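You operate a simulated robot arm through the tools that you are given. There is no shell and no other tool. Be economical: measure what you need, move in short steps, check, and stop when the job is done.

Carry out the task below with a simulated robot arm. There is one attempt and no reset: what you move stays moved.

JOB
Build up the small lamp: cream sleeve, white socket, white ring, DAY bulb.
Fine: on the base on the green felt pad; socket and ring lie in the long yellow bin; the bulb is the large DAY one from the white rack; socket, ring and bulb are turned home; the base, the other socket, the other sleeves and rings, the rack's other bulbs and the gold lamp's bulb stay.

Only the result counts: the job must be done as asked and must still hold three seconds after the hand-in. Knocking over, shifting, dropping, spilling or breaking anything else fails it.

ROBOT AND FRAMES
A 6-joint arm with a two-finger parallel gripper, fixed in place. Base frame: the origin is at the foot of the arm, x ahead of it, y to its left, z up. Readings come in m, rad, newtons and seconds.
With the tool pointing down near the work surface it reaches from about 0.3 to 0.5 m from the base axis. Its first joint turns from -2.897 to 2.897 rad. Payload 3.91 kg.
The TCP is the grasp point between the finger pads, 0.03 m short of the fingertips. In the tool frame z runs along the fingers and y along their closing line. The gripper opens to 0.11 m. The fingers are 0.02 m wide and 0.01 m thick; the gripper's body (0.048 by 0.112 m) begins 0.055 m behind the TCP.
Orientation is told as [roll, pitch, yaw] about the base's x, y, z axes, in that order, counted from this pose: with the fingers straight down and closing along the base's y, the tool's x points along the base's -x, its y along +y and its z along -z.

CONTROLS
- The arm moves only by the tool nudge_tool. Its argument "targets" is one flat list of numbers, 7 for each row, row after row: the shift along the base's x, y, z in units of 250 mm (1.0 is 250 mm), then the turn, a rotation vector about the base's x, y, z in units of 45 degrees (1.0 is 45 degrees), then the gripper command, from -1 (fully open) to 1 (shut), values between in proportion. In form: [tx, ty, tz, rx, ry, rz, hand, tx, ty, tz, rx, ry, rz, hand, ...]. A call has 1 to 8 rows; each row is the pose to reach, as a shift and turn from the pose commanded when the call began. A call with a number of a shift or a turn outside -1 to 1 is refused whole. A row lasts 0.2 s, in which the tool goes at most 0.05 m and 0.15 rad; a call with a longer step from one row to the next is refused whole, and so is a gripper value outside its range. Where a pose cannot be reached the arm comes as near as it can. A force on the tool above 90 N (or 10 N above the force at the start of the call, whichever is more), or a blocked arm, ends the call early, and 0.2 s more pass. The fingers move at their own pace (about 0.045 m/s each) and stop on an object; they squeeze with about 40 N. The grip force told is the motor's: it shows also when the fingers shut on nothing. Time passes only in rows, and 0.2 s behind the last, so rows that repeat a pose let the fingers close. It gives the time, the measured TCP pose, the force on the tool (base axes), the opening and the grip force at its end, in the units of the frame above (readings bear some noise), with the torque about the TCP (base axes, N m) and any sound that the robot's microphone picked up.
- Cameras (640 x 400 px; columns grow to the right, rows downward): "scene" is fixed at [0.3982, 0.5009, 1.6243]; the picture's right is [-0.98, -0.20, 0.00], its down [-0.14, 0.69, -0.71] and it looks along [0.14, -0.69, -0.71] (base axes); focal length 313 px, centre (320, 200). "wrist" rides on the gripper at [0.071, 0.022, -0.107] in the tool frame; the picture's right is [-0.29, 0.96, 0.00], its down [-0.76, -0.23, -0.61] and it looks along [-0.58, -0.18, 0.79] (tool axes); focal length 243 px, centre (320, 200). There is no depth. A picture from a camera that has moved, and an enlarged one, comes with that camera's place and axes in the base frame and with its lens.
- grab_frame(camera): a new picture of that camera. It takes no simulated time.
- lift_body(by): slides the trunk up (or, below 0, down) by that many m; the arm rides with it, the base frame stays. It gives what a move gives, with no picture.
- inspect(camera, box): a new picture of the part [left, top, right, bottom] of that camera's present view, enlarged. It takes no simulated time.
- job_done(): hands the job in; it is judged then, once.

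Go step by step. Nothing tells you positions but the pictures and the camera data: compare them with the known pose of the tool, close in by small moves and look again before you grip or let go. The budget is 120 turns and 76 pictures, counting those below and the enlarged ones. Unless the task says otherwise, let go and move clear before handing in, and close with one line.

The tools are called after "Emit:" by a JSON object that holds its "api" and its "payload". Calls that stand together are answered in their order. nudge_tool: Moves the arm, as the interface text tells. Its arguments: {"type":"object","properties":{"targets":{"type":"array","items":{"type":"number"}}},"required":["targets"]} The other tools are called the same way: lift_body (by) slides the trunk up or down; grab_frame (camera) takes a picture; inspect (camera, box) takes an enlarged picture of a part of a camera's view; job_done () hands the job in.

At the start:

```text
time_s: 0.0
ee_pos: [0.3191, 0.0634, 1.3306]
ee_rot: [0.0, -0.001, 0.0]
contact_force: [-1.1, -0.5, -0.6]
torque: [-0.04, -0.02, 0.01]
finger_gap: 0.1102
grasp_force: 0.1
trunk travel left (down, up): [-0.5, 0.09]
```

scene: 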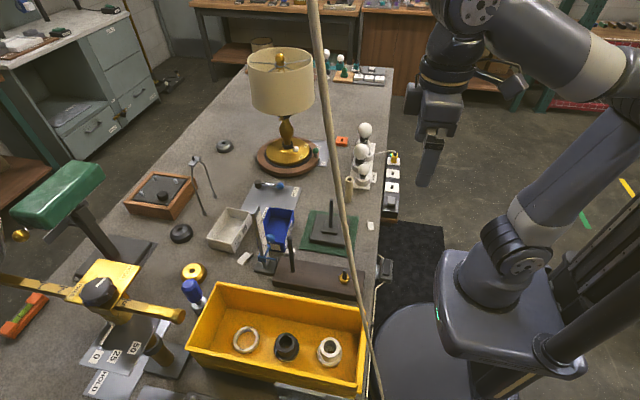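
wrist: 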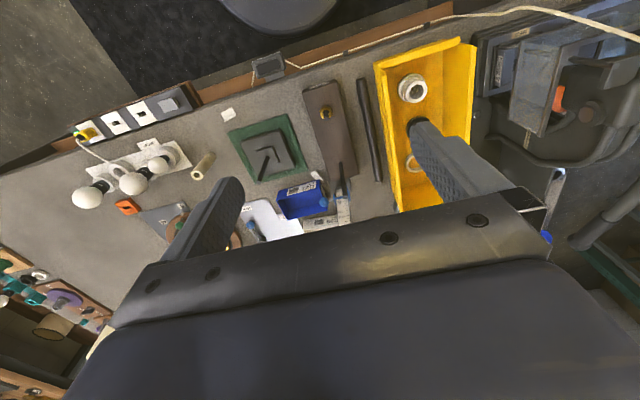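

I see the yellow bin with a white ring, a black socket and a white socket; a green felt pad with a dark base and post; and a white rack with bulbs. I'll enlarge the key areas first.

Emit:
{"api": "inspect", "payload": {"camera": "scene", "box": [290, 110, 420, 220]}}

Emit:
{"api": "inspect", "payload": {"camera": "scene", "box": [180, 190, 400, 390]}}

Emit:
{"api": "inspect", "payload": {"camera": "wrist", "box": [60, 80, 400, 260]}}

```text
3.64 times, centred on (355, 165) of scene
camera zoom: at [0.3982, 0.5009, 1.6243], right [-0.98, -0.2, 0.0], down [-0.14, 0.69, -0.71], along [0.14, -0.69, -0.71], focal length 1137 px, centre (193, 327)
```

zoom: 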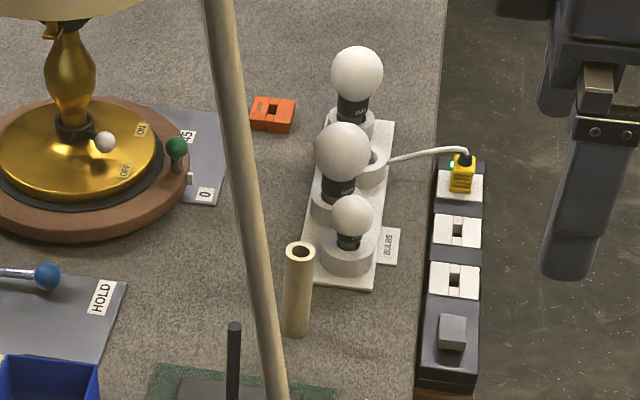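

```text
2.00 times, centred on (290, 290) of scene
camera zoom: at [0.3982, 0.5009, 1.6243], right [-0.98, -0.2, 0.0], down [-0.14, 0.69, -0.71], along [0.14, -0.69, -0.71], focal length 625 px, centre (380, 20)
```

zoom: 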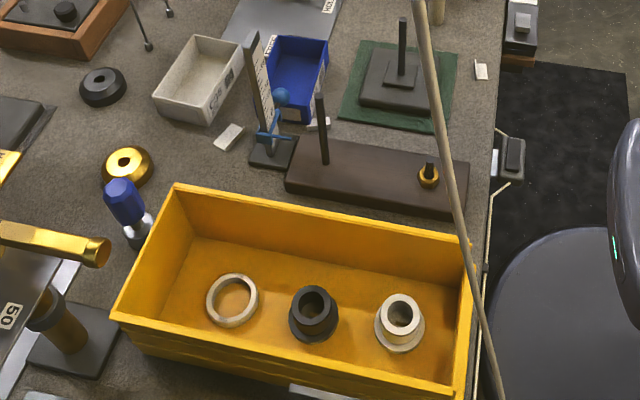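

```text
1.88 times, centred on (230, 170) of wrist
camera zoom: at [0.2474, 0.0844, 1.4381], right [0.29, 0.96, 0.0], down [0.76, -0.23, 0.61], along [0.58, -0.18, -0.79], focal length 457 px, centre (489, 256)
```

zoom: 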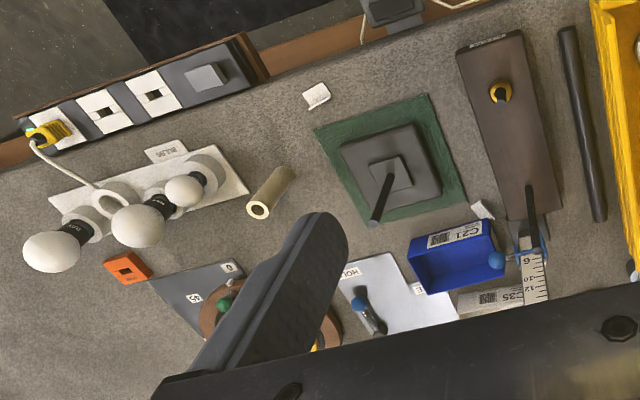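

Triangulating both views puts the tabletop at about z=0.84. I place the base post near (0.49,-0.14), the cream sleeve near (0.45,-0.27), the white socket near (0.43,0.25) and the ring near (0.63,0.25). I'll lower the trunk partway and look from closer.

Emit:
{"api": "lift_body", "payload": {"by": -0.2}}

Emit:
{"api": "grab_frame", "payload": {"camera": "wrist"}}

Emit:
{"api": "grab_frame", "payload": {"camera": "scene"}}

```text
time_s: 2.2
ee_pos: [0.3187, 0.0617, 1.1299]
ee_rot: [0.0, 0.0, -0.002]
contact_force: [1.1, 0.1, -0.5]
torque: [-0.01, 0.0, 0.0]
finger_gap: 0.1099
grasp_force: 0.1
trunk travel left (down, up): [-0.3, 0.29]
```

```text
70 pictures are left
camera wrist: at [0.2474, 0.0843, 1.2382], right [0.29, 0.96, 0.0], down [0.76, -0.23, 0.61], along [0.58, -0.18, -0.79], focal length 243 px, centre (320, 200)
```

wrist: 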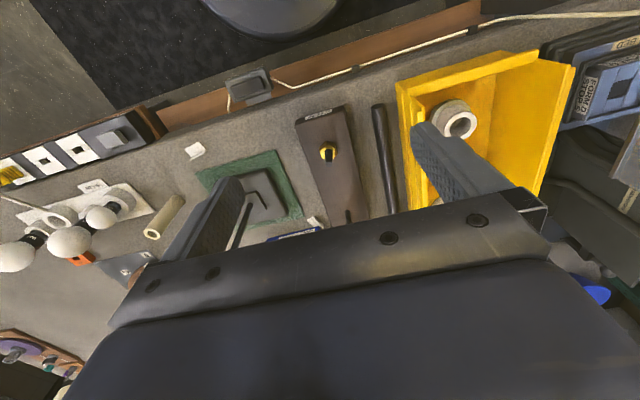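

```text
69 pictures are left
```

scene: 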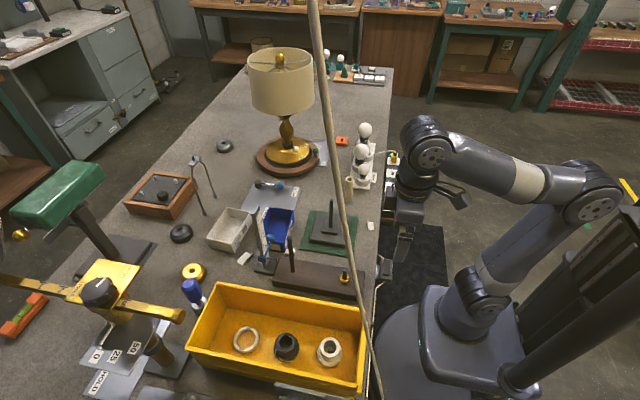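

The trunk came down cleanly. Next I'll read the bulb labels and look closely at the bin parts.

Emit:
{"api": "inspect", "payload": {"camera": "scene", "box": [340, 115, 388, 195]}}

Emit:
{"api": "inspect", "payload": {"camera": "scene", "box": [225, 315, 355, 385]}}

Emit:
{"api": "inspect", "payload": {"camera": "scene", "box": [290, 175, 380, 255]}}

```text
5.00 times, centred on (364, 155) of scene
camera zoom: at [0.3982, 0.5009, 1.6243], right [-0.98, -0.2, 0.0], down [-0.14, 0.69, -0.71], along [0.14, -0.69, -0.71], focal length 1563 px, centre (100, 425)
```

zoom: 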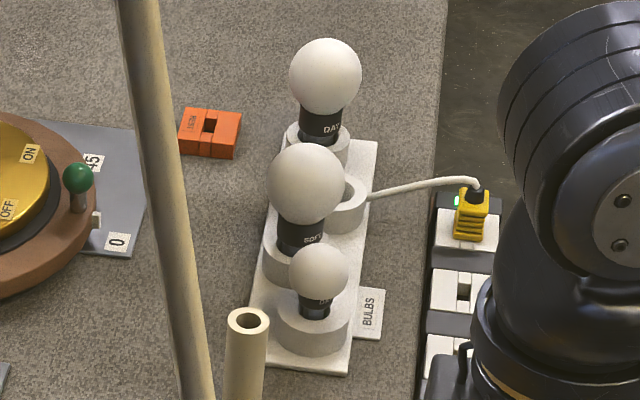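

```text
4.92 times, centred on (290, 350) of scene
camera zoom: at [0.3982, 0.5009, 1.6243], right [-0.98, -0.2, 0.0], down [-0.14, 0.69, -0.71], along [0.14, -0.69, -0.71], focal length 1539 px, centre (468, -538)
```

zoom: 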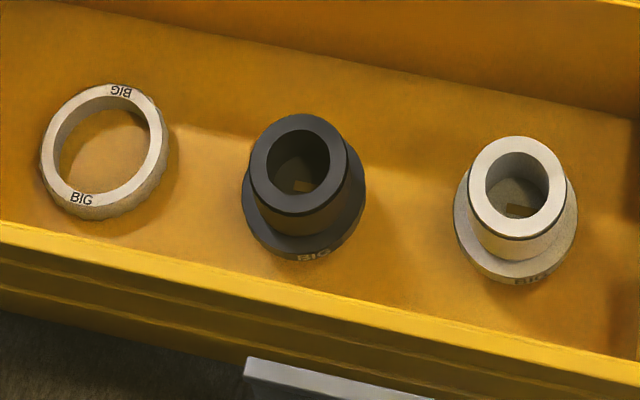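

```text
5.00 times, centred on (335, 215) of scene
camera zoom: at [0.3982, 0.5009, 1.6243], right [-0.98, -0.2, 0.0], down [-0.14, 0.69, -0.71], along [0.14, -0.69, -0.71], focal length 1563 px, centre (245, 125)
```

zoom: 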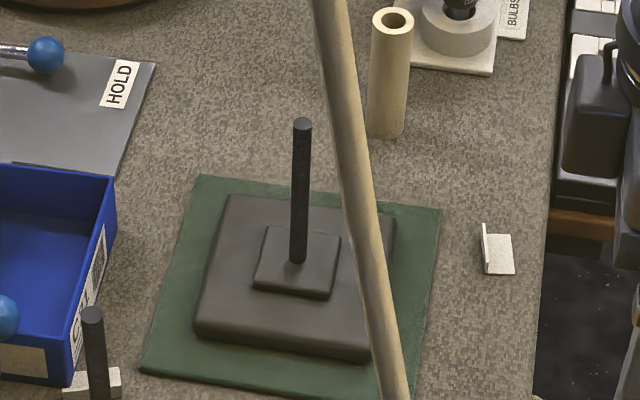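

The far bulb reads DAY (large), the middle one SOFT, and the near one is the small DAY. I'll move above the cream sleeve and check how far the arm reaches.

Emit:
{"api": "nudge_tool", "payload": {"targets": [0.05, -0.17, 0, 0, 0, 0, 0, 0.1, -0.34, 0, 0, 0, 0, 0, 0.15, -0.51, 0, 0, 0, 0, 0, 0.2, -0.68, 0, 0, 0, 0, 0, 0.25, -0.85, 0, 0, 0, 0, 0, 0.3, -1.0, 0, 0, 0, 0, 0]}}

Emit:
{"api": "grab_frame", "payload": {"camera": "wrist"}}

```text
time_s: 3.6
ee_pos: [0.3951, -0.187, 1.1306]
ee_rot: [-0.003, -0.002, 0.0]
contact_force: [0.0, 1.1, 0.5]
torque: [-0.04, -0.03, 0.01]
finger_gap: 0.0549
grasp_force: 0.1
trunk travel left (down, up): [-0.3, 0.29]
```

```text
65 pictures are left
camera wrist: at [0.3235, -0.1663, 1.2374], right [0.29, 0.96, 0.0], down [0.76, -0.23, 0.61], along [0.58, -0.18, -0.79], focal length 243 px, centre (320, 200)
```

wrist: 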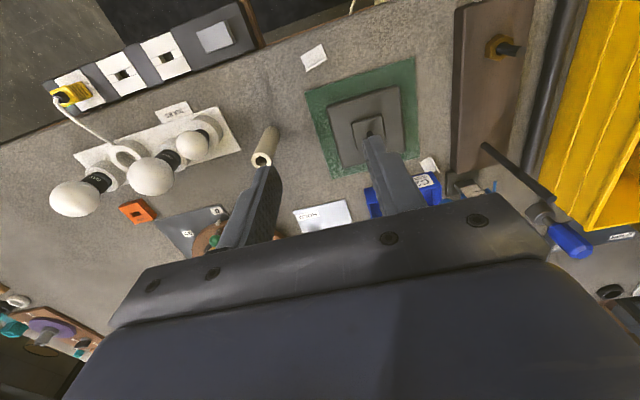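

The rays put the sleeve top near (0.458,-0.296) at z≈0.925. I'll move over it and lower the trunk some more.

Emit:
{"api": "nudge_tool", "payload": {"targets": [0.07, -0.15, 0, 0, 0, 0, 0.2, 0.14, -0.3, 0, 0, 0, 0, 0.2, 0.2, -0.42, 0, 0, 0, 0, 0.2]}}

Emit:
{"api": "lift_body", "payload": {"by": -0.1}}

Emit:
{"api": "grab_frame", "payload": {"camera": "wrist"}}

Emit:
{"api": "grab_frame", "payload": {"camera": "scene"}}

```text
time_s: 4.4
ee_pos: [0.4351, -0.2844, 1.1036]
ee_rot: [-0.005, -0.005, 0.002]
contact_force: [-0.3, 0.9, -0.6]
torque: [-0.01, -0.01, 0.03]
finger_gap: 0.0441
grasp_force: 0.2
out of reach, approached as far as the arm can: row 1, 2, 3
trunk travel left (down, up): [-0.3, 0.29]
```

```text
time_s: 5.7
ee_pos: [0.434, -0.2839, 1.0046]
ee_rot: [-0.002, -0.004, -0.001]
contact_force: [0.7, -0.4, 0.1]
torque: [-0.03, 0.0, 0.0]
finger_gap: 0.0444
grasp_force: 0.1
trunk travel left (down, up): [-0.2, 0.39]
```

```text
64 pictures are left
camera wrist: at [0.3626, -0.2619, 1.1108], right [0.29, 0.96, 0.0], down [0.76, -0.23, 0.61], along [0.58, -0.18, -0.79], focal length 243 px, centre (320, 200)
```

wrist: 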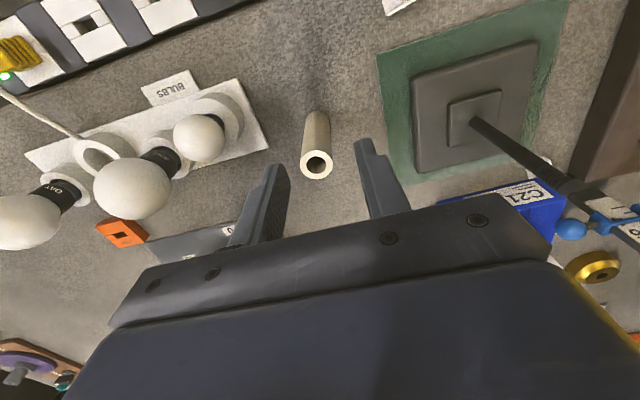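

```text
63 pictures are left
```

scene: 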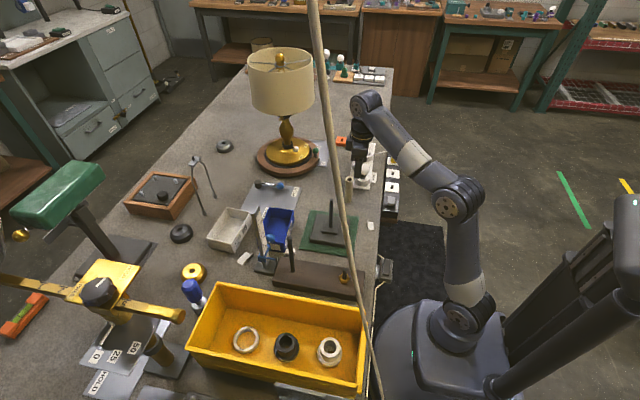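

The reach was limited because the trunk is low and the arm is stretched upward. I'll raise the trunk and then descend with the arm. The sleeve is at about (0.4595,-0.297), with its bottom near 0.81.

Emit:
{"api": "lift_body", "payload": {"by": 0.25}}

Emit:
{"api": "nudge_tool", "payload": {"targets": [0.03, -0.02, -0.15, 0, 0, 0, 0, 0.06, -0.05, -0.32, 0, 0, 0, 0, 0.1, -0.05, -0.48, 0, 0, 0, 0, 0.1, -0.05, -0.6, 0, 0, 0, 0]}}

Emit:
{"api": "grab_frame", "payload": {"camera": "wrist"}}

```text
time_s: 8.3
ee_pos: [0.4345, -0.2848, 1.2539]
ee_rot: [-0.005, -0.005, 0.0]
contact_force: [0.1, 0.2, -1.3]
torque: [0.03, 0.03, -0.05]
finger_gap: 0.0437
grasp_force: 0.1
trunk travel left (down, up): [-0.45, 0.14]
```

```text
time_s: 9.3
ee_pos: [0.4603, -0.2983, 1.1052]
ee_rot: [-0.003, -0.003, 0.0]
contact_force: [0.5, -0.2, 0.3]
torque: [0.02, 0.02, 0.02]
finger_gap: 0.0548
grasp_force: 0.0
trunk travel left (down, up): [-0.45, 0.14]
```

```text
62 pictures are left
camera wrist: at [0.3884, -0.2758, 1.2111], right [0.29, 0.96, 0.0], down [0.76, -0.23, 0.61], along [0.58, -0.18, -0.79], focal length 243 px, centre (320, 200)
```

wrist: 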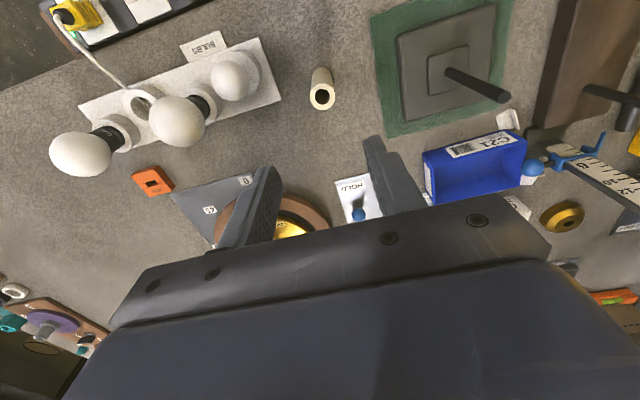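

The sleeve sits right under the tool. I'll descend to just above it and check.

Emit:
{"api": "nudge_tool", "payload": {"targets": [-0.008, 0.012, -0.18, 0, 0, 0, 0, -0.008, 0.012, -0.36, 0, 0, 0, 0, -0.008, 0.012, -0.52, 0, 0, 0, 0, -0.008, 0.012, -0.6, 0, 0, 0, 0]}}

Emit:
{"api": "grab_frame", "payload": {"camera": "wrist"}}

```text
time_s: 10.3
ee_pos: [0.4578, -0.2935, 0.9542]
ee_rot: [-0.002, -0.005, -0.002]
contact_force: [0.1, 0.5, 0.1]
torque: [-0.02, 0.01, 0.01]
finger_gap: 0.0551
grasp_force: 0.0
trunk travel left (down, up): [-0.45, 0.14]
```

```text
61 pictures are left
camera wrist: at [0.3857, -0.2712, 1.061], right [0.29, 0.96, 0.0], down [0.76, -0.23, 0.61], along [0.59, -0.18, -0.79], focal length 243 px, centre (320, 200)
```

wrist: 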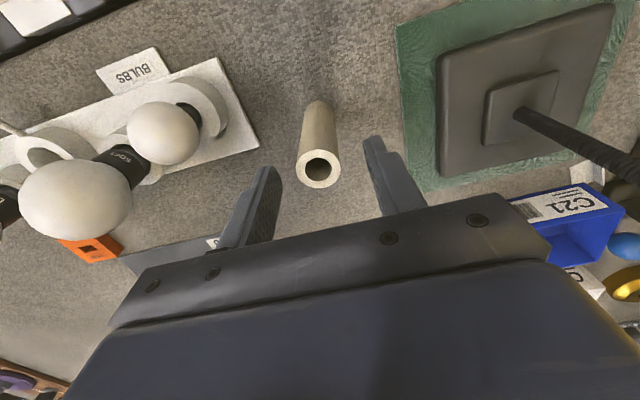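

It's aligned. I'll descend and grip the sleeve.

Emit:
{"api": "nudge_tool", "payload": {"targets": [0.01, -0.01, -0.1, 0, 0, 0, 0, 0.01, -0.01, -0.18, 0, 0, 0, 0, 0.01, -0.01, -0.18, 0, 0, 0, 1, 0.01, -0.01, -0.18, 0, 0, 0, 1, 0.01, -0.01, -0.18, 0, 0, 0, 1]}}

Emit:
{"api": "grab_frame", "payload": {"camera": "wrist"}}

```text
time_s: 11.5
ee_pos: [0.4592, -0.2963, 0.909]
ee_rot: [-0.004, -0.002, 0.0]
contact_force: [0.4, 0.6, -0.2]
torque: [-0.01, 0.01, 0.0]
finger_gap: 0.0235
grasp_force: 39.7
trunk travel left (down, up): [-0.45, 0.14]
```

```text
60 pictures are left
camera wrist: at [0.3872, -0.2745, 1.0159], right [0.29, 0.96, 0.0], down [0.76, -0.23, 0.61], along [0.58, -0.18, -0.79], focal length 243 px, centre (320, 200)
```

wrist: 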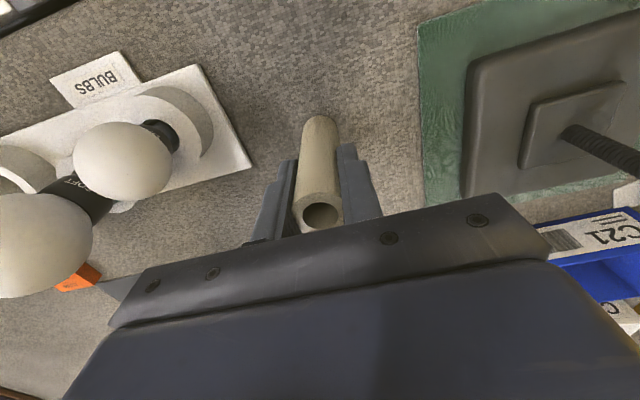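

The sleeve is gripped. I'll lift it above the rod's height and move toward the base.

Emit:
{"api": "nudge_tool", "payload": {"targets": [0, 0, 0.18, 0, 0, 0, 1, 0, 0, 0.36, 0, 0, 0, 1, 0, 0, 0.54, 0, 0, 0, 1, 0, 0, 0.72, 0, 0, 0, 1, 0, 0, 0.86, 0, 0, 0, 1, 0.02, 0.15, 0.86, 0, 0, 0, 1, 0.04, 0.3, 0.86, 0, 0, 0, 1, 0.06, 0.4, 0.86, 0, 0, 0, 1]}}

Emit:
{"api": "grab_frame", "payload": {"camera": "wrist"}}

Emit:
{"api": "inspect", "payload": {"camera": "scene", "box": [290, 150, 390, 260]}}

```text
time_s: 13.3
ee_pos: [0.4755, -0.1979, 1.1235]
ee_rot: [-0.003, -0.003, -0.002]
contact_force: [-0.1, -0.3, -0.3]
torque: [0.0, 0.01, -0.03]
finger_gap: 0.0237
grasp_force: 39.8
trunk travel left (down, up): [-0.45, 0.14]
```

```text
59 pictures are left
camera wrist: at [0.4034, -0.175, 1.2306], right [0.29, 0.96, 0.0], down [0.76, -0.23, 0.61], along [0.58, -0.18, -0.79], focal length 243 px, centre (320, 200)
```

wrist: 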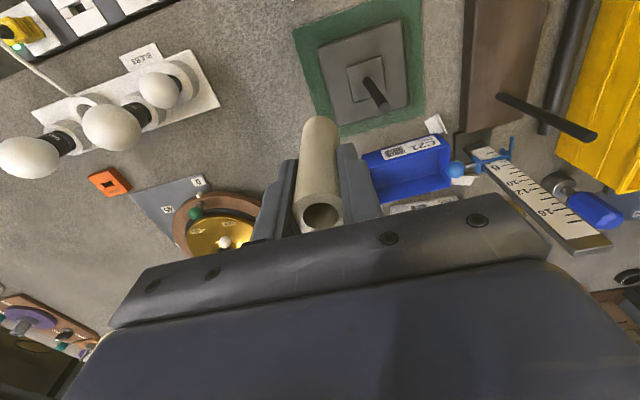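

```text
3.64 times, centred on (340, 205) of scene
camera zoom: at [0.3982, 0.5009, 1.6243], right [-0.98, -0.2, 0.0], down [-0.14, 0.69, -0.71], along [0.14, -0.69, -0.71], focal length 1137 px, centre (247, 182)
```

zoom: 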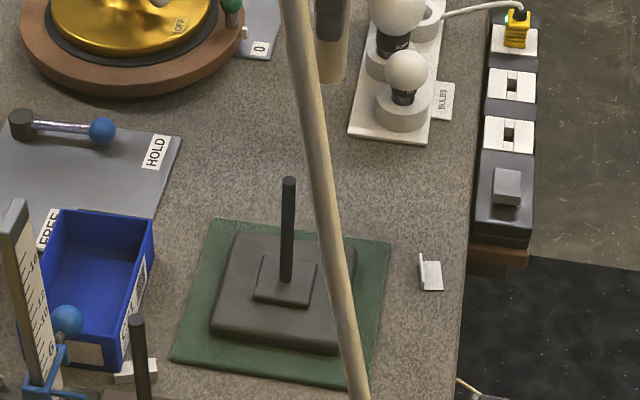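

The rod axis is at about (0.494,-0.138). I'll move over it and verify before lowering.

Emit:
{"api": "nudge_tool", "payload": {"targets": [0.04, 0.12, 0, 0, 0, 0, 1, 0.074, 0.24, 0, 0, 0, 0, 1, 0.074, 0.24, -0.04, 0, 0, 0, 1]}}

Emit:
{"api": "grab_frame", "payload": {"camera": "wrist"}}

Emit:
{"api": "inspect", "payload": {"camera": "scene", "box": [290, 140, 370, 250]}}

```text
time_s: 14.1
ee_pos: [0.494, -0.1362, 1.115]
ee_rot: [-0.003, -0.002, 0.0]
contact_force: [0.0, -0.4, -0.6]
torque: [-0.02, 0.01, -0.02]
finger_gap: 0.0235
grasp_force: 40.2
trunk travel left (down, up): [-0.45, 0.14]
```

```text
57 pictures are left
camera wrist: at [0.4223, -0.114, 1.2212], right [0.29, 0.96, 0.0], down [0.76, -0.23, 0.61], along [0.58, -0.18, -0.79], focal length 243 px, centre (320, 200)
```

wrist: 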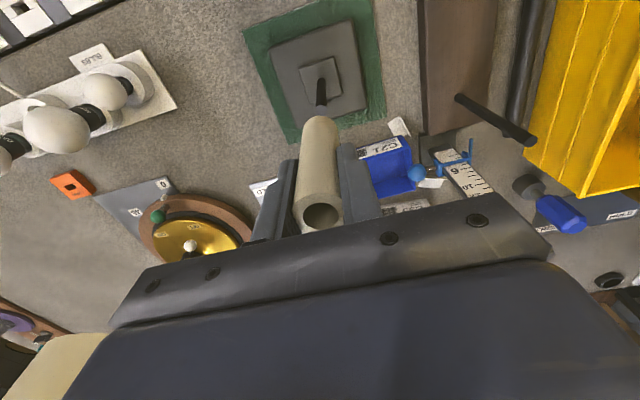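

```text
3.64 times, centred on (330, 195) of scene
camera zoom: at [0.3982, 0.5009, 1.6243], right [-0.98, -0.2, 0.0], down [-0.14, 0.69, -0.71], along [0.14, -0.69, -0.71], focal length 1137 px, centre (284, 218)
```

zoom: 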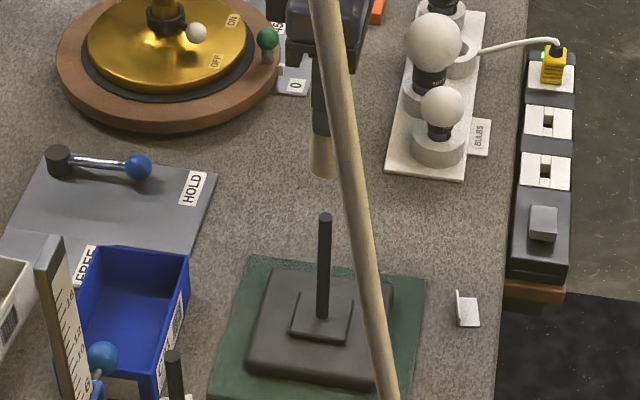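

The rod appears about 2 mm nearer in x than the sleeve. I'll correct that, lower to just above the rod top and look closely.

Emit:
{"api": "nudge_tool", "payload": {"targets": [-0.008, -0.004, -0.1, 0, 0, 0, 1, -0.008, -0.004, -0.1, 0, 0, 0, 1]}}

Emit:
{"api": "inspect", "payload": {"camera": "wrist", "box": [260, 40, 380, 140]}}

Emit:
{"api": "inspect", "payload": {"camera": "scene", "box": [310, 160, 360, 240]}}

```text
time_s: 14.7
ee_pos: [0.4922, -0.1361, 1.0883]
ee_rot: [-0.001, -0.002, 0.0]
contact_force: [0.5, 0.0, -0.3]
torque: [0.03, 0.01, -0.02]
finger_gap: 0.0241
grasp_force: 39.9
trunk travel left (down, up): [-0.45, 0.14]
```

```text
4.00 times, centred on (320, 90) of wrist
camera zoom: at [0.42, -0.1148, 1.1964], right [0.29, 0.96, 0.0], down [0.76, -0.23, 0.61], along [0.58, -0.18, -0.79], focal length 970 px, centre (320, 640)
```

zoom: 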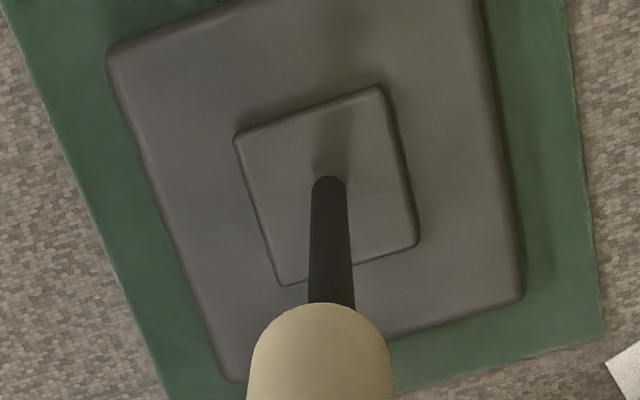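

```text
5.00 times, centred on (335, 200) of scene
camera zoom: at [0.3982, 0.5009, 1.6243], right [-0.98, -0.2, 0.0], down [-0.14, 0.69, -0.71], along [0.14, -0.69, -0.71], focal length 1563 px, centre (245, 200)
```

zoom: 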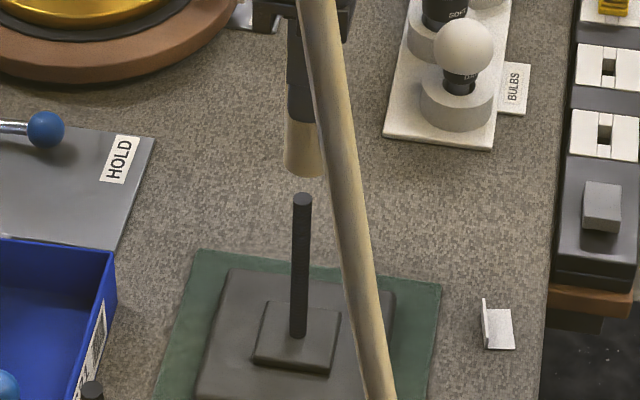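

In the wrist view the rod sits about 2.8 mm to +y of the sleeve axis, while x is good. I'll correct y and lower a little, watching the force.

Emit:
{"api": "nudge_tool", "payload": {"targets": [-0.001, 0.011, 0, 0, 0, 0, 1, -0.001, 0.011, -0.04, 0, 0, 0, 1, -0.001, 0.011, -0.08, 0, 0, 0, 1, -0.001, 0.011, -0.12, 0, 0, 0, 1]}}

Emit:
{"api": "inspect", "payload": {"camera": "wrist", "box": [260, 40, 380, 140]}}

Emit:
{"api": "inspect", "payload": {"camera": "scene", "box": [310, 160, 360, 240]}}

```text
time_s: 15.7
ee_pos: [0.4918, -0.134, 1.0584]
ee_rot: [-0.002, -0.003, -0.001]
contact_force: [0.3, 0.3, -0.3]
torque: [-0.02, -0.02, -0.02]
finger_gap: 0.0236
grasp_force: 39.9
trunk travel left (down, up): [-0.45, 0.14]
```

```text
4.00 times, centred on (320, 90) of wrist
camera zoom: at [0.4197, -0.1122, 1.1655], right [0.29, 0.96, 0.0], down [0.76, -0.23, 0.61], along [0.58, -0.18, -0.79], focal length 970 px, centre (320, 640)
```

zoom: 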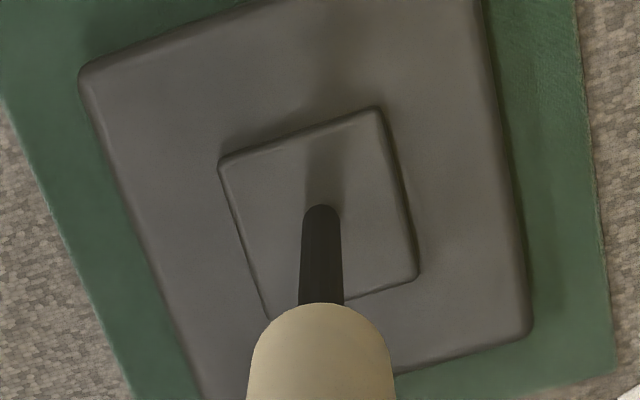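

```text
5.00 times, centred on (335, 200) of scene
camera zoom: at [0.3982, 0.5009, 1.6243], right [-0.98, -0.2, 0.0], down [-0.14, 0.69, -0.71], along [0.14, -0.69, -0.71], focal length 1563 px, centre (245, 200)
```

zoom: 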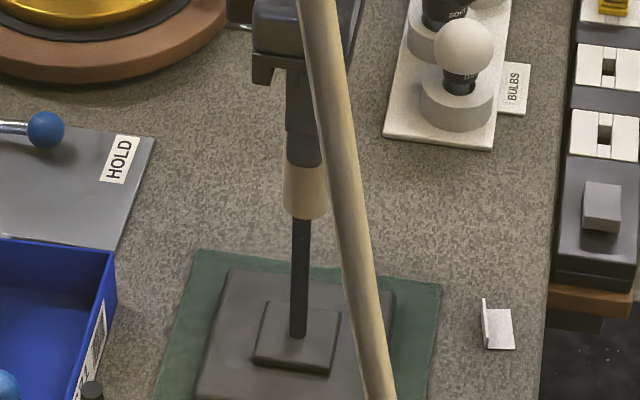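

The sleeve bottom appears to be over the rod with no contact force. I'll keep lowering.

Emit:
{"api": "nudge_tool", "payload": {"targets": [0, 0, -0.08, 0, 0, 0, 1, 0, 0, -0.16, 0, 0, 0, 1, 0, 0, -0.24, 0, 0, 0, 1, 0, 0, -0.32, 0, 0, 0, 1, 0, 0, -0.38, 0, 0, 0, 1]}}

Emit:
{"api": "inspect", "payload": {"camera": "wrist", "box": [240, 60, 400, 240]}}

Emit:
{"api": "inspect", "payload": {"camera": "scene", "box": [310, 160, 360, 240]}}

```text
time_s: 16.9
ee_pos: [0.4907, -0.1336, 0.964]
ee_rot: [-0.003, -0.004, 0.0]
contact_force: [2.2, -1.0, -1.1]
torque: [0.01, 0.04, -0.01]
finger_gap: 0.0238
grasp_force: 39.9
trunk travel left (down, up): [-0.45, 0.14]
```

```text
2.22 times, centred on (320, 150) of wrist
camera zoom: at [0.4197, -0.1116, 1.0702], right [0.29, 0.96, 0.0], down [0.76, -0.23, 0.61], along [0.58, -0.18, -0.79], focal length 539 px, centre (320, 311)
```

zoom: 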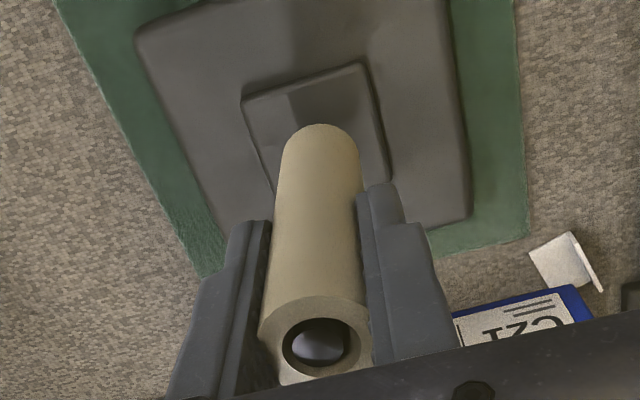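

```text
5.00 times, centred on (335, 200) of scene
camera zoom: at [0.3982, 0.5009, 1.6243], right [-0.98, -0.2, 0.0], down [-0.14, 0.69, -0.71], along [0.14, -0.69, -0.71], focal length 1563 px, centre (245, 200)
```

zoom: 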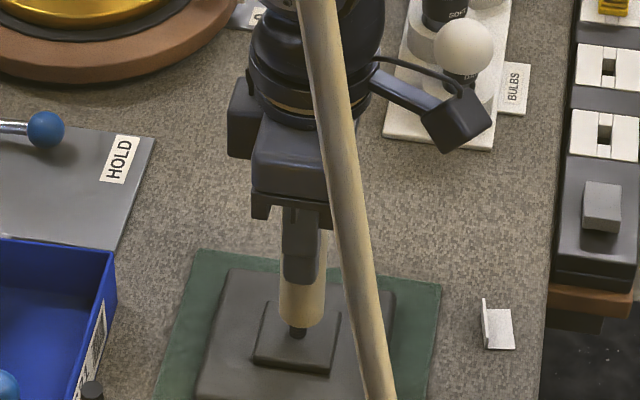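

The rod shows inside the sleeve, with about 1 cm left to seat. I'll lower the rest gently.

Emit:
{"api": "nudge_tool", "payload": {"targets": [0, 0, -0.02, 0, 0, 0, 1, 0, 0, -0.035, 0, 0, 0, 1, 0, 0, -0.035, 0, 0, 0, 1]}}

Emit:
{"api": "inspect", "payload": {"camera": "scene", "box": [310, 180, 350, 240]}}

```text
time_s: 17.7
ee_pos: [0.4919, -0.1337, 0.9545]
ee_rot: [-0.004, -0.005, 0.0]
contact_force: [3.6, -2.3, 0.3]
torque: [0.04, 0.07, -0.01]
finger_gap: 0.0234
grasp_force: 39.9
trunk travel left (down, up): [-0.45, 0.14]
```

```text
6.67 times, centred on (330, 210) of scene
camera zoom: at [0.3982, 0.5009, 1.6243], right [-0.98, -0.2, 0.0], down [-0.14, 0.69, -0.71], along [0.14, -0.69, -0.71], focal length 2084 px, centre (253, 133)
```

zoom: 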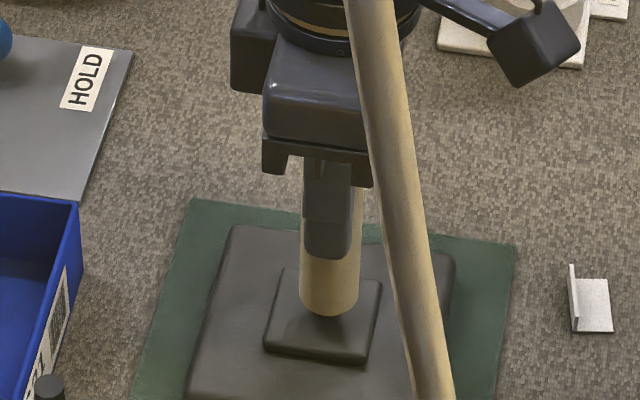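

It's essentially seated. I'll release and rise clear, then look.

Emit:
{"api": "nudge_tool", "payload": {"targets": [0, 0, -0.005, 0, 0, 0, 0.2, 0, 0, -0.005, 0, 0, 0, 0.1, 0, 0, -0.005, 0, 0, 0, 0, 0, 0, 0.1, 0, 0, 0, 0, 0, 0, 0.28, 0, 0, 0, 0, 0, 0, 0.46, 0, 0, 0, 0, 0, 0, 0.64, 0, 0, 0, 0]}}

Emit:
{"api": "grab_frame", "payload": {"camera": "wrist"}}

Emit:
{"api": "inspect", "payload": {"camera": "scene", "box": [310, 180, 350, 240]}}

```text
time_s: 19.3
ee_pos: [0.4898, -0.1334, 1.1142]
ee_rot: [-0.002, -0.004, -0.002]
contact_force: [0.6, 0.4, 0.2]
torque: [-0.02, 0.03, 0.01]
finger_gap: 0.055
grasp_force: 0.0
trunk travel left (down, up): [-0.45, 0.14]
```

```text
48 pictures are left
camera wrist: at [0.4181, -0.1125, 1.2217], right [0.29, 0.96, 0.0], down [0.76, -0.23, 0.61], along [0.58, -0.18, -0.79], focal length 243 px, centre (320, 200)
```

wrist: 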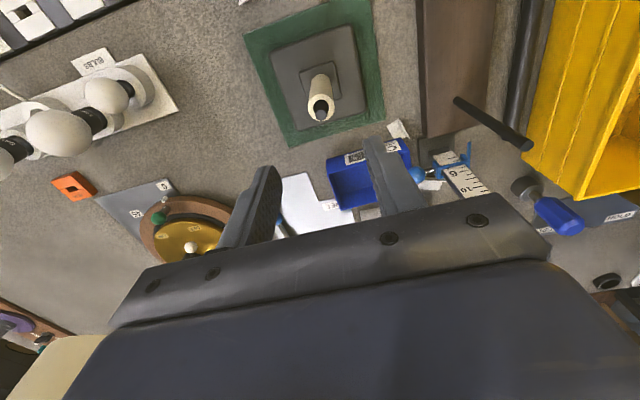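

```text
6.67 times, centred on (330, 210) of scene
camera zoom: at [0.3982, 0.5009, 1.6243], right [-0.98, -0.2, 0.0], down [-0.14, 0.69, -0.71], along [0.14, -0.69, -0.71], focal length 2084 px, centre (253, 133)
```

zoom: 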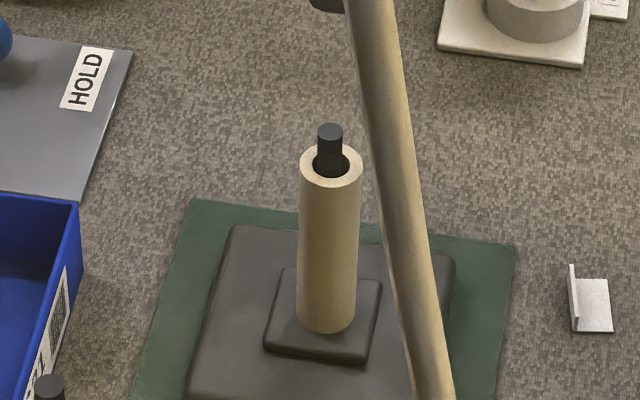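

The sleeve is seated with the rod tip protruding. Next is the white socket, so I'll rise and travel toward the bin, watching for the foreground pole.

Emit:
{"api": "nudge_tool", "payload": {"targets": [0, 0, 0.15, 0, 0, 0, -0.2, -0.04, 0.17, 0.2, 0, 0, 0, -0.2, -0.08, 0.34, 0.2, 0, 0, 0, -0.2, -0.12, 0.51, 0.2, 0, 0, 0, -0.2, -0.16, 0.68, 0.2, 0, 0, 0, -0.2, -0.2, 0.85, 0.2, 0, 0, 0, -0.2, -0.22, 1.0, 0.2, 0, 0, 0, -0.2]}}

Emit:
{"api": "grab_frame", "payload": {"camera": "wrist"}}

Emit:
{"api": "grab_frame", "payload": {"camera": "scene"}}

```text
time_s: 20.9
ee_pos: [0.4355, 0.119, 1.1641]
ee_rot: [-0.003, -0.004, 0.002]
contact_force: [-0.5, -0.5, 0.0]
torque: [0.0, 0.0, 0.01]
finger_gap: 0.0663
grasp_force: 0.0
trunk travel left (down, up): [-0.45, 0.14]
```

```text
46 pictures are left
camera wrist: at [0.3638, 0.1402, 1.271], right [0.29, 0.96, 0.0], down [0.76, -0.23, 0.61], along [0.58, -0.18, -0.79], focal length 243 px, centre (320, 200)
```

wrist: 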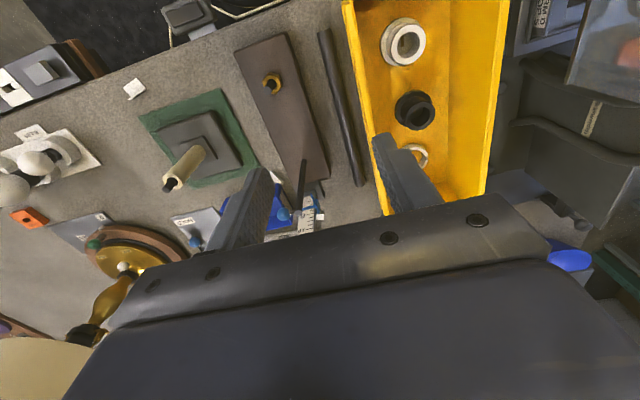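

```text
45 pictures are left
```

scene: 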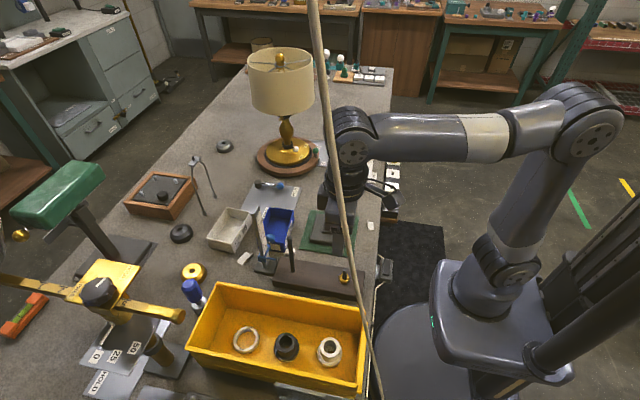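

The white socket top is near (0.428,0.242,0.89). I'll move above it, and the pole stays well clear of the gripper so far.

Emit:
{"api": "nudge_tool", "payload": {"targets": [-0.01, 0.16, 0, 0, 0, 0, -0.3, -0.02, 0.33, -0.02, 0, 0, 0, -0.3, -0.03, 0.49, -0.15, 0, 0, 0, -0.3, -0.03, 0.49, -0.33, 0, 0, 0, -0.3]}}

Emit:
{"api": "grab_frame", "payload": {"camera": "wrist"}}

Emit:
{"api": "inspect", "payload": {"camera": "scene", "box": [225, 235, 385, 395]}}

```text
refused: row 3 steps farther than a row can; nothing moved
```

```text
44 pictures are left
camera wrist: at [0.3638, 0.1402, 1.271], right [0.29, 0.96, 0.0], down [0.76, -0.23, 0.61], along [0.58, -0.18, -0.79], focal length 243 px, centre (320, 200)
```

wrist: 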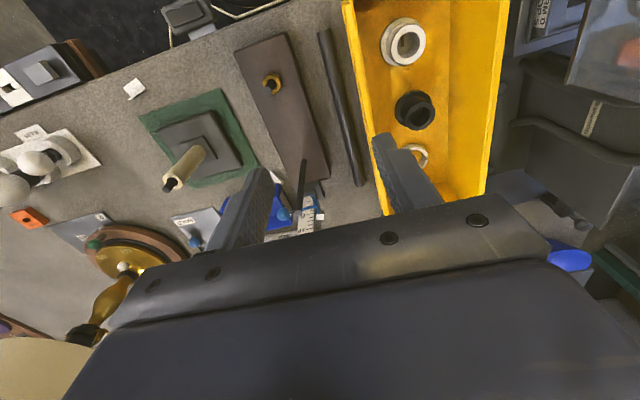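

```text
2.50 times, centred on (305, 315) of scene
camera zoom: at [0.3982, 0.5009, 1.6243], right [-0.98, -0.2, 0.0], down [-0.14, 0.69, -0.71], along [0.14, -0.69, -0.71], focal length 782 px, centre (358, -88)
```

zoom: 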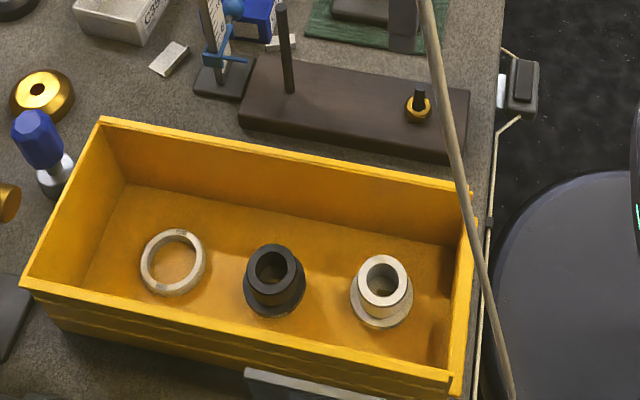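

That step was too large and nothing moved. I'll redo it in smaller steps.

Emit:
{"api": "nudge_tool", "payload": {"targets": [-0.01, 0.16, 0, 0, 0, 0, -0.3, -0.02, 0.33, -0.02, 0, 0, 0, -0.3, -0.03, 0.49, -0.1, 0, 0, 0, -0.3, -0.03, 0.49, -0.25, 0, 0, 0, -0.3, -0.03, 0.49, -0.35, 0, 0, 0, -0.3]}}

```text
time_s: 22.1
ee_pos: [0.4289, 0.2422, 1.0775]
ee_rot: [-0.002, -0.003, -0.001]
contact_force: [0.0, -0.1, -0.2]
torque: [-0.02, -0.01, 0.0]
finger_gap: 0.0715
grasp_force: 0.0
trunk travel left (down, up): [-0.45, 0.14]
```

I'm above the socket, so I'll check the alignment.

Emit:
{"api": "grab_frame", "payload": {"camera": "wrist"}}

```text
42 pictures are left
camera wrist: at [0.3569, 0.2629, 1.1843], right [0.29, 0.96, 0.0], down [0.76, -0.23, 0.61], along [0.58, -0.18, -0.79], focal length 243 px, centre (320, 200)
```

wrist: 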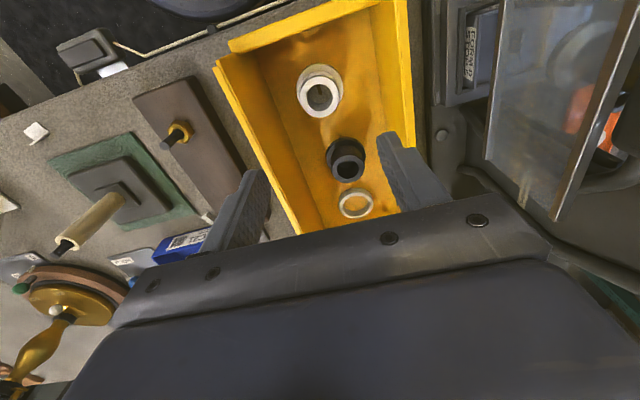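

The socket is centred under the tool. I'll descend and grip its collar, staying above the flange.

Emit:
{"api": "nudge_tool", "payload": {"targets": [0.006, -0.001, -0.19, 0, 0, 0, -0.2, 0.006, -0.001, -0.38, 0, 0, 0, -0.2, 0.006, -0.001, -0.56, 0, 0, 0, -0.2, 0.006, -0.001, -0.68, 0, 0, 0, -0.2, 0.006, -0.001, -0.755, 0, 0, 0, -0.2]}}

Emit:
{"api": "grab_frame", "payload": {"camera": "wrist"}}

Emit:
{"api": "inspect", "payload": {"camera": "scene", "box": [290, 310, 370, 380]}}

```text
time_s: 23.3
ee_pos: [0.4312, 0.2395, 0.8863]
ee_rot: [-0.002, -0.005, -0.002]
contact_force: [-0.3, 0.2, -0.9]
torque: [0.03, 0.03, -0.02]
finger_gap: 0.066
grasp_force: 0.0
trunk travel left (down, up): [-0.45, 0.14]
```

```text
41 pictures are left
camera wrist: at [0.359, 0.2606, 0.9936], right [0.29, 0.96, 0.0], down [0.76, -0.23, 0.61], along [0.58, -0.18, -0.79], focal length 243 px, centre (320, 200)
```

wrist: 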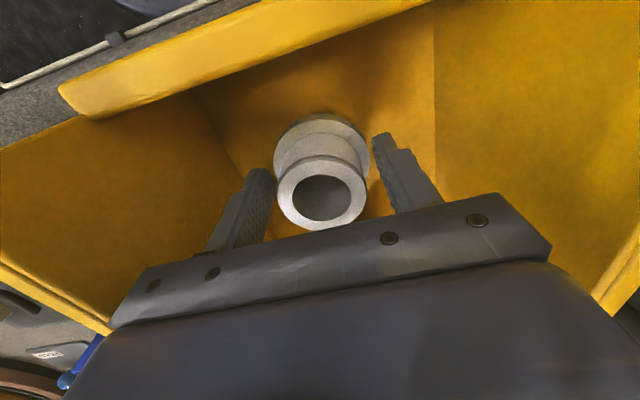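

```text
5.71 times, centred on (330, 345) of scene
camera zoom: at [0.3982, 0.5009, 1.6243], right [-0.98, -0.2, 0.0], down [-0.14, 0.69, -0.71], along [0.14, -0.69, -0.71], focal length 1786 px, centre (263, -629)
```

zoom: 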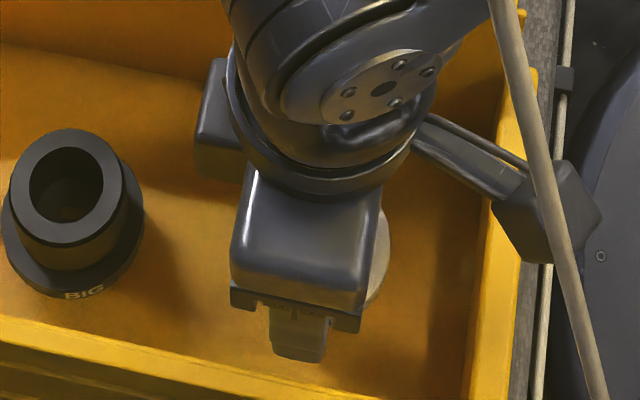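

The collar sits between the fingers, so I'll close the gripper.

Emit:
{"api": "nudge_tool", "payload": {"targets": [0, 0, 0, 0, 0, 0, 1, 0, 0, 0, 0, 0, 0, 1, 0, 0, 0, 0, 0, 0, 1, 0, 0, 0.06, 0, 0, 0, 1, 0, 0, 0.06, 0, 0, 0, 1]}}

Emit:
{"api": "inspect", "payload": {"camera": "wrist", "box": [200, 80, 440, 260]}}

```text
time_s: 24.5
ee_pos: [0.4326, 0.2391, 0.9028]
ee_rot: [-0.004, -0.003, -0.001]
contact_force: [0.3, -0.9, -0.7]
torque: [0.02, -0.01, -0.02]
finger_gap: 0.0566
grasp_force: 39.6
trunk travel left (down, up): [-0.45, 0.14]
```

```text
2.22 times, centred on (320, 170) of wrist
camera zoom: at [0.3592, 0.2611, 1.0099], right [0.29, 0.96, 0.0], down [0.76, -0.23, 0.61], along [0.58, -0.18, -0.79], focal length 539 px, centre (320, 267)
```

zoom: 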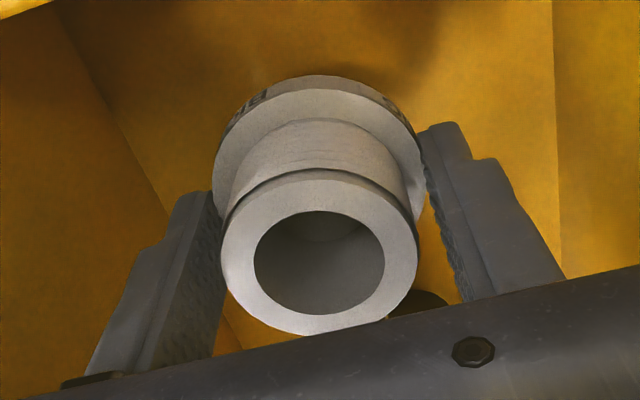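

The fingertips have caught only the flange's top edge. I'll set it back down, go about 16 mm deeper and regrip fully on the flange.

Emit:
{"api": "nudge_tool", "payload": {"targets": [0, 0, -0.06, 0, 0, 0, 1, 0, 0, -0.064, 0, 0, 0, 1, 0, 0, -0.064, 0, 0, 0, -0.2, 0, 0, -0.064, 0, 0, 0, -0.2, 0, 0, -0.132, 0, 0, 0, -0.2, 0, 0, -0.132, 0, 0, 0, 1, 0, 0, -0.132, 0, 0, 0, 1, 0, 0, -0.132, 0, 0, 0, 1]}}

Emit:
{"api": "nudge_tool", "payload": {"targets": [0, 0, 0.1, 0, 0, 0, 1, 0, 0, 0.25, 0, 0, 0, 1, 0, 0, 0.4, 0, 0, 0, 1, 0, 0, 0.55, 0, 0, 0, 1, 0, 0, 0.73, 0, 0, 0, 1, 0, 0, 0.91, 0, 0, 0, 1, 0, 0, 1, 0, 0, 0, 1]}}

Emit:
{"api": "grab_frame", "payload": {"camera": "wrist"}}

```text
time_s: 26.3
ee_pos: [0.4305, 0.2392, 0.8708]
ee_rot: [-0.003, -0.004, 0.0]
contact_force: [-0.3, -0.1, -0.4]
torque: [-0.01, -0.01, 0.02]
finger_gap: 0.0567
grasp_force: 40.2
trunk travel left (down, up): [-0.45, 0.14]
```

```text
time_s: 27.9
ee_pos: [0.4322, 0.2359, 1.1216]
ee_rot: [-0.003, -0.003, 0.0]
contact_force: [-0.5, 0.0, -0.5]
torque: [-0.01, 0.02, 0.0]
finger_gap: 0.0571
grasp_force: 40.2
trunk travel left (down, up): [-0.45, 0.14]
```

```text
38 pictures are left
camera wrist: at [0.3599, 0.2591, 1.2283], right [0.29, 0.96, 0.0], down [0.76, -0.23, 0.61], along [0.58, -0.18, -0.79], focal length 243 px, centre (320, 200)
```

wrist: 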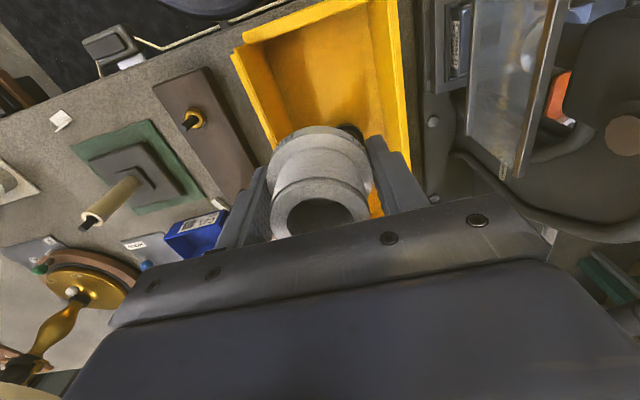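

The grip is deep and centred. I'll carry the socket to the rod axis.

Emit:
{"api": "nudge_tool", "payload": {"targets": [0.03, -0.16, 0.06, 0, 0, 0, 1, 0.06, -0.33, 0.1, 0, 0, 0, 1, 0.09, -0.5, 0.1, 0, 0, 0, 1, 0.12, -0.67, 0.1, 0, 0, 0, 1, 0.16, -0.84, 0.1, 0, 0, 0, 1, 0.2, -1, 0.1, 0, 0, 0, 1]}}

Emit:
{"api": "nudge_tool", "payload": {"targets": [0.02, -0.16, 0, 0, 0, 0, 1, 0.04, -0.32, 0, 0, 0, 0, 1, 0.04, -0.48, 0, 0, 0, 0, 1, 0.04, -0.48, -0.1, 0, 0, 0, 1, 0.04, -0.48, -0.2, 0, 0, 0, 1]}}

Emit:
{"api": "inspect", "payload": {"camera": "wrist", "box": [200, 40, 440, 200]}}

Emit:
{"api": "inspect", "payload": {"camera": "scene", "box": [305, 160, 365, 240]}}

```text
time_s: 29.3
ee_pos: [0.4808, -0.0096, 1.1436]
ee_rot: [-0.003, -0.004, 0.001]
contact_force: [-0.1, 0.1, -0.6]
torque: [0.04, 0.05, 0.03]
finger_gap: 0.0568
grasp_force: 39.8
trunk travel left (down, up): [-0.45, 0.14]
```

```text
time_s: 30.5
ee_pos: [0.489, -0.132, 1.0958]
ee_rot: [-0.002, -0.003, 0.0]
contact_force: [0.4, -0.4, -0.2]
torque: [0.01, 0.01, -0.02]
finger_gap: 0.0565
grasp_force: 40.0
trunk travel left (down, up): [-0.45, 0.14]
```

```text
2.50 times, centred on (320, 120) of wrist
camera zoom: at [0.4175, -0.1099, 1.2029], right [0.29, 0.96, 0.0], down [0.76, -0.23, 0.61], along [0.58, -0.18, -0.79], focal length 606 px, centre (320, 400)
```

zoom: 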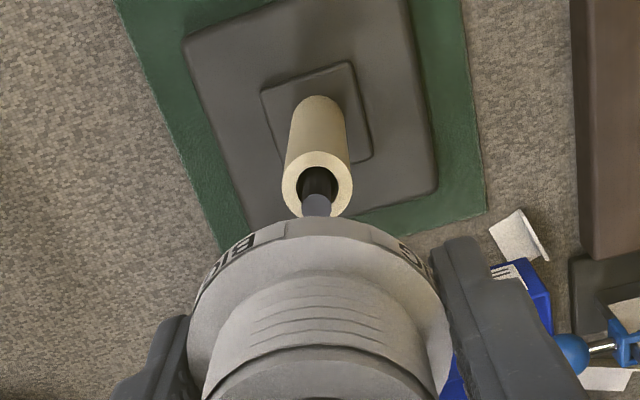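

```text
5.00 times, centred on (335, 200) of scene
camera zoom: at [0.3982, 0.5009, 1.6243], right [-0.98, -0.2, 0.0], down [-0.14, 0.69, -0.71], along [0.14, -0.69, -0.71], focal length 1563 px, centre (245, 200)
```

zoom: 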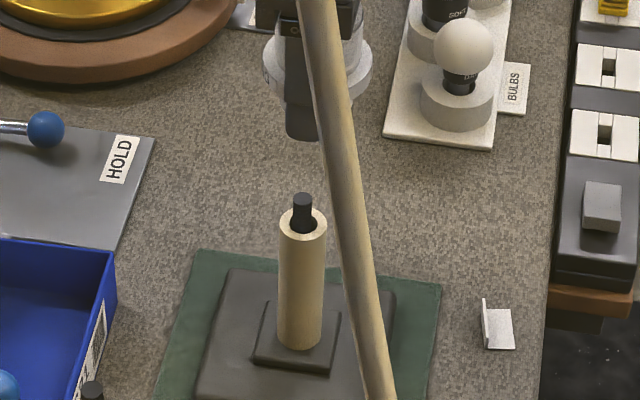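

The rod tip is at about (0.493,-0.1345). I'll correct to that and lower to just above it.

Emit:
{"api": "nudge_tool", "payload": {"targets": [0.016, -0.01, 0, 0, 0, 0, 1, 0.016, -0.01, -0.13, 0, 0, 0, 1, 0.016, -0.01, -0.23, 0, 0, 0, 1, 0.016, -0.01, -0.23, 0, 0, 0, 1]}}

Emit:
{"api": "inspect", "payload": {"camera": "scene", "box": [305, 160, 365, 240]}}

```text
time_s: 31.5
ee_pos: [0.4941, -0.135, 1.0391]
ee_rot: [-0.005, -0.004, 0.0]
contact_force: [0.7, 0.3, -1.4]
torque: [0.01, 0.0, 0.0]
finger_gap: 0.0569
grasp_force: 40.2
trunk travel left (down, up): [-0.45, 0.14]
```

```text
5.00 times, centred on (335, 200) of scene
camera zoom: at [0.3982, 0.5009, 1.6243], right [-0.98, -0.2, 0.0], down [-0.14, 0.69, -0.71], along [0.14, -0.69, -0.71], focal length 1563 px, centre (245, 200)
```

zoom: 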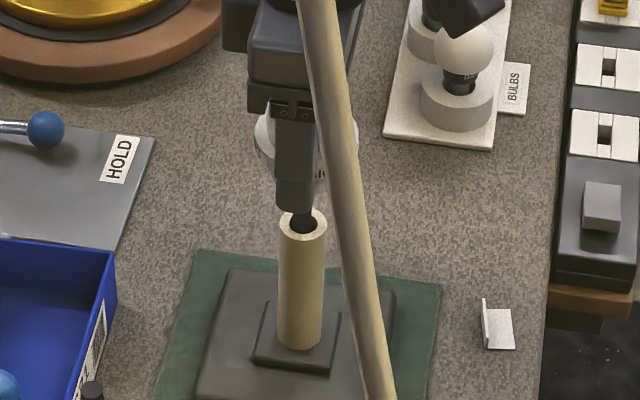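

It looks aligned within about a millimetre. I'll lower to first contact.

Emit:
{"api": "nudge_tool", "payload": {"targets": [0, 0, -0.02, 0, 0, 0, 1, 0, 0, -0.04, 0, 0, 0, 1, 0, 0, -0.06, 0, 0, 0, 1]}}

```text
time_s: 32.3
ee_pos: [0.4943, -0.1341, 1.0227]
ee_rot: [-0.001, -0.003, 0.0]
contact_force: [0.3, -0.7, -2.1]
torque: [-0.02, 0.01, 0.02]
finger_gap: 0.057
grasp_force: 40.1
trunk travel left (down, up): [-0.45, 0.14]
```

Emit:
{"api": "nudge_tool", "payload": {"targets": [0, 0, -0.02, 0, 0, 0, 1, 0, 0, -0.04, 0, 0, 0, 1]}}

```text
time_s: 32.9
ee_pos: [0.494, -0.1348, 1.0134]
ee_rot: [-0.003, -0.004, 0.001]
contact_force: [-0.4, -0.2, -0.8]
torque: [-0.02, -0.02, 0.02]
finger_gap: 0.0569
grasp_force: 40.2
trunk travel left (down, up): [-0.45, 0.14]
```

There's no contact yet, so I'll continue in small steps.

Emit:
{"api": "nudge_tool", "payload": {"targets": [0, 0, -0.015, 0, 0, 0, 1, 0, 0, -0.03, 0, 0, 0, 1]}}

Emit:
{"api": "inspect", "payload": {"camera": "scene", "box": [310, 170, 350, 230]}}

```text
time_s: 33.5
ee_pos: [0.4953, -0.1346, 1.0063]
ee_rot: [-0.004, -0.004, 0.0]
contact_force: [-0.6, 0.0, -0.8]
torque: [0.01, 0.01, 0.01]
finger_gap: 0.0567
grasp_force: 40.0
trunk travel left (down, up): [-0.45, 0.14]
```

```text
6.67 times, centred on (330, 200) of scene
camera zoom: at [0.3982, 0.5009, 1.6243], right [-0.98, -0.2, 0.0], down [-0.14, 0.69, -0.71], along [0.14, -0.69, -0.71], focal length 2084 px, centre (253, 200)
```

zoom: 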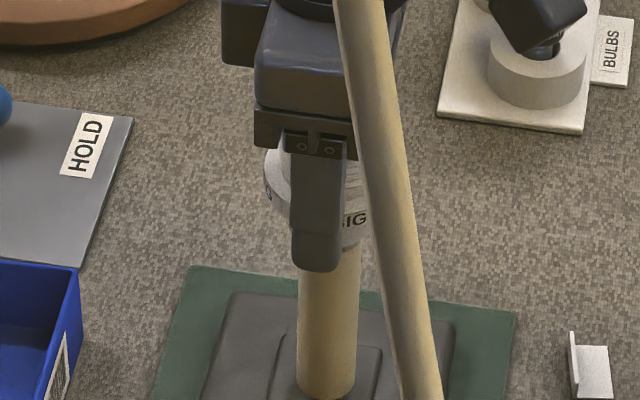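

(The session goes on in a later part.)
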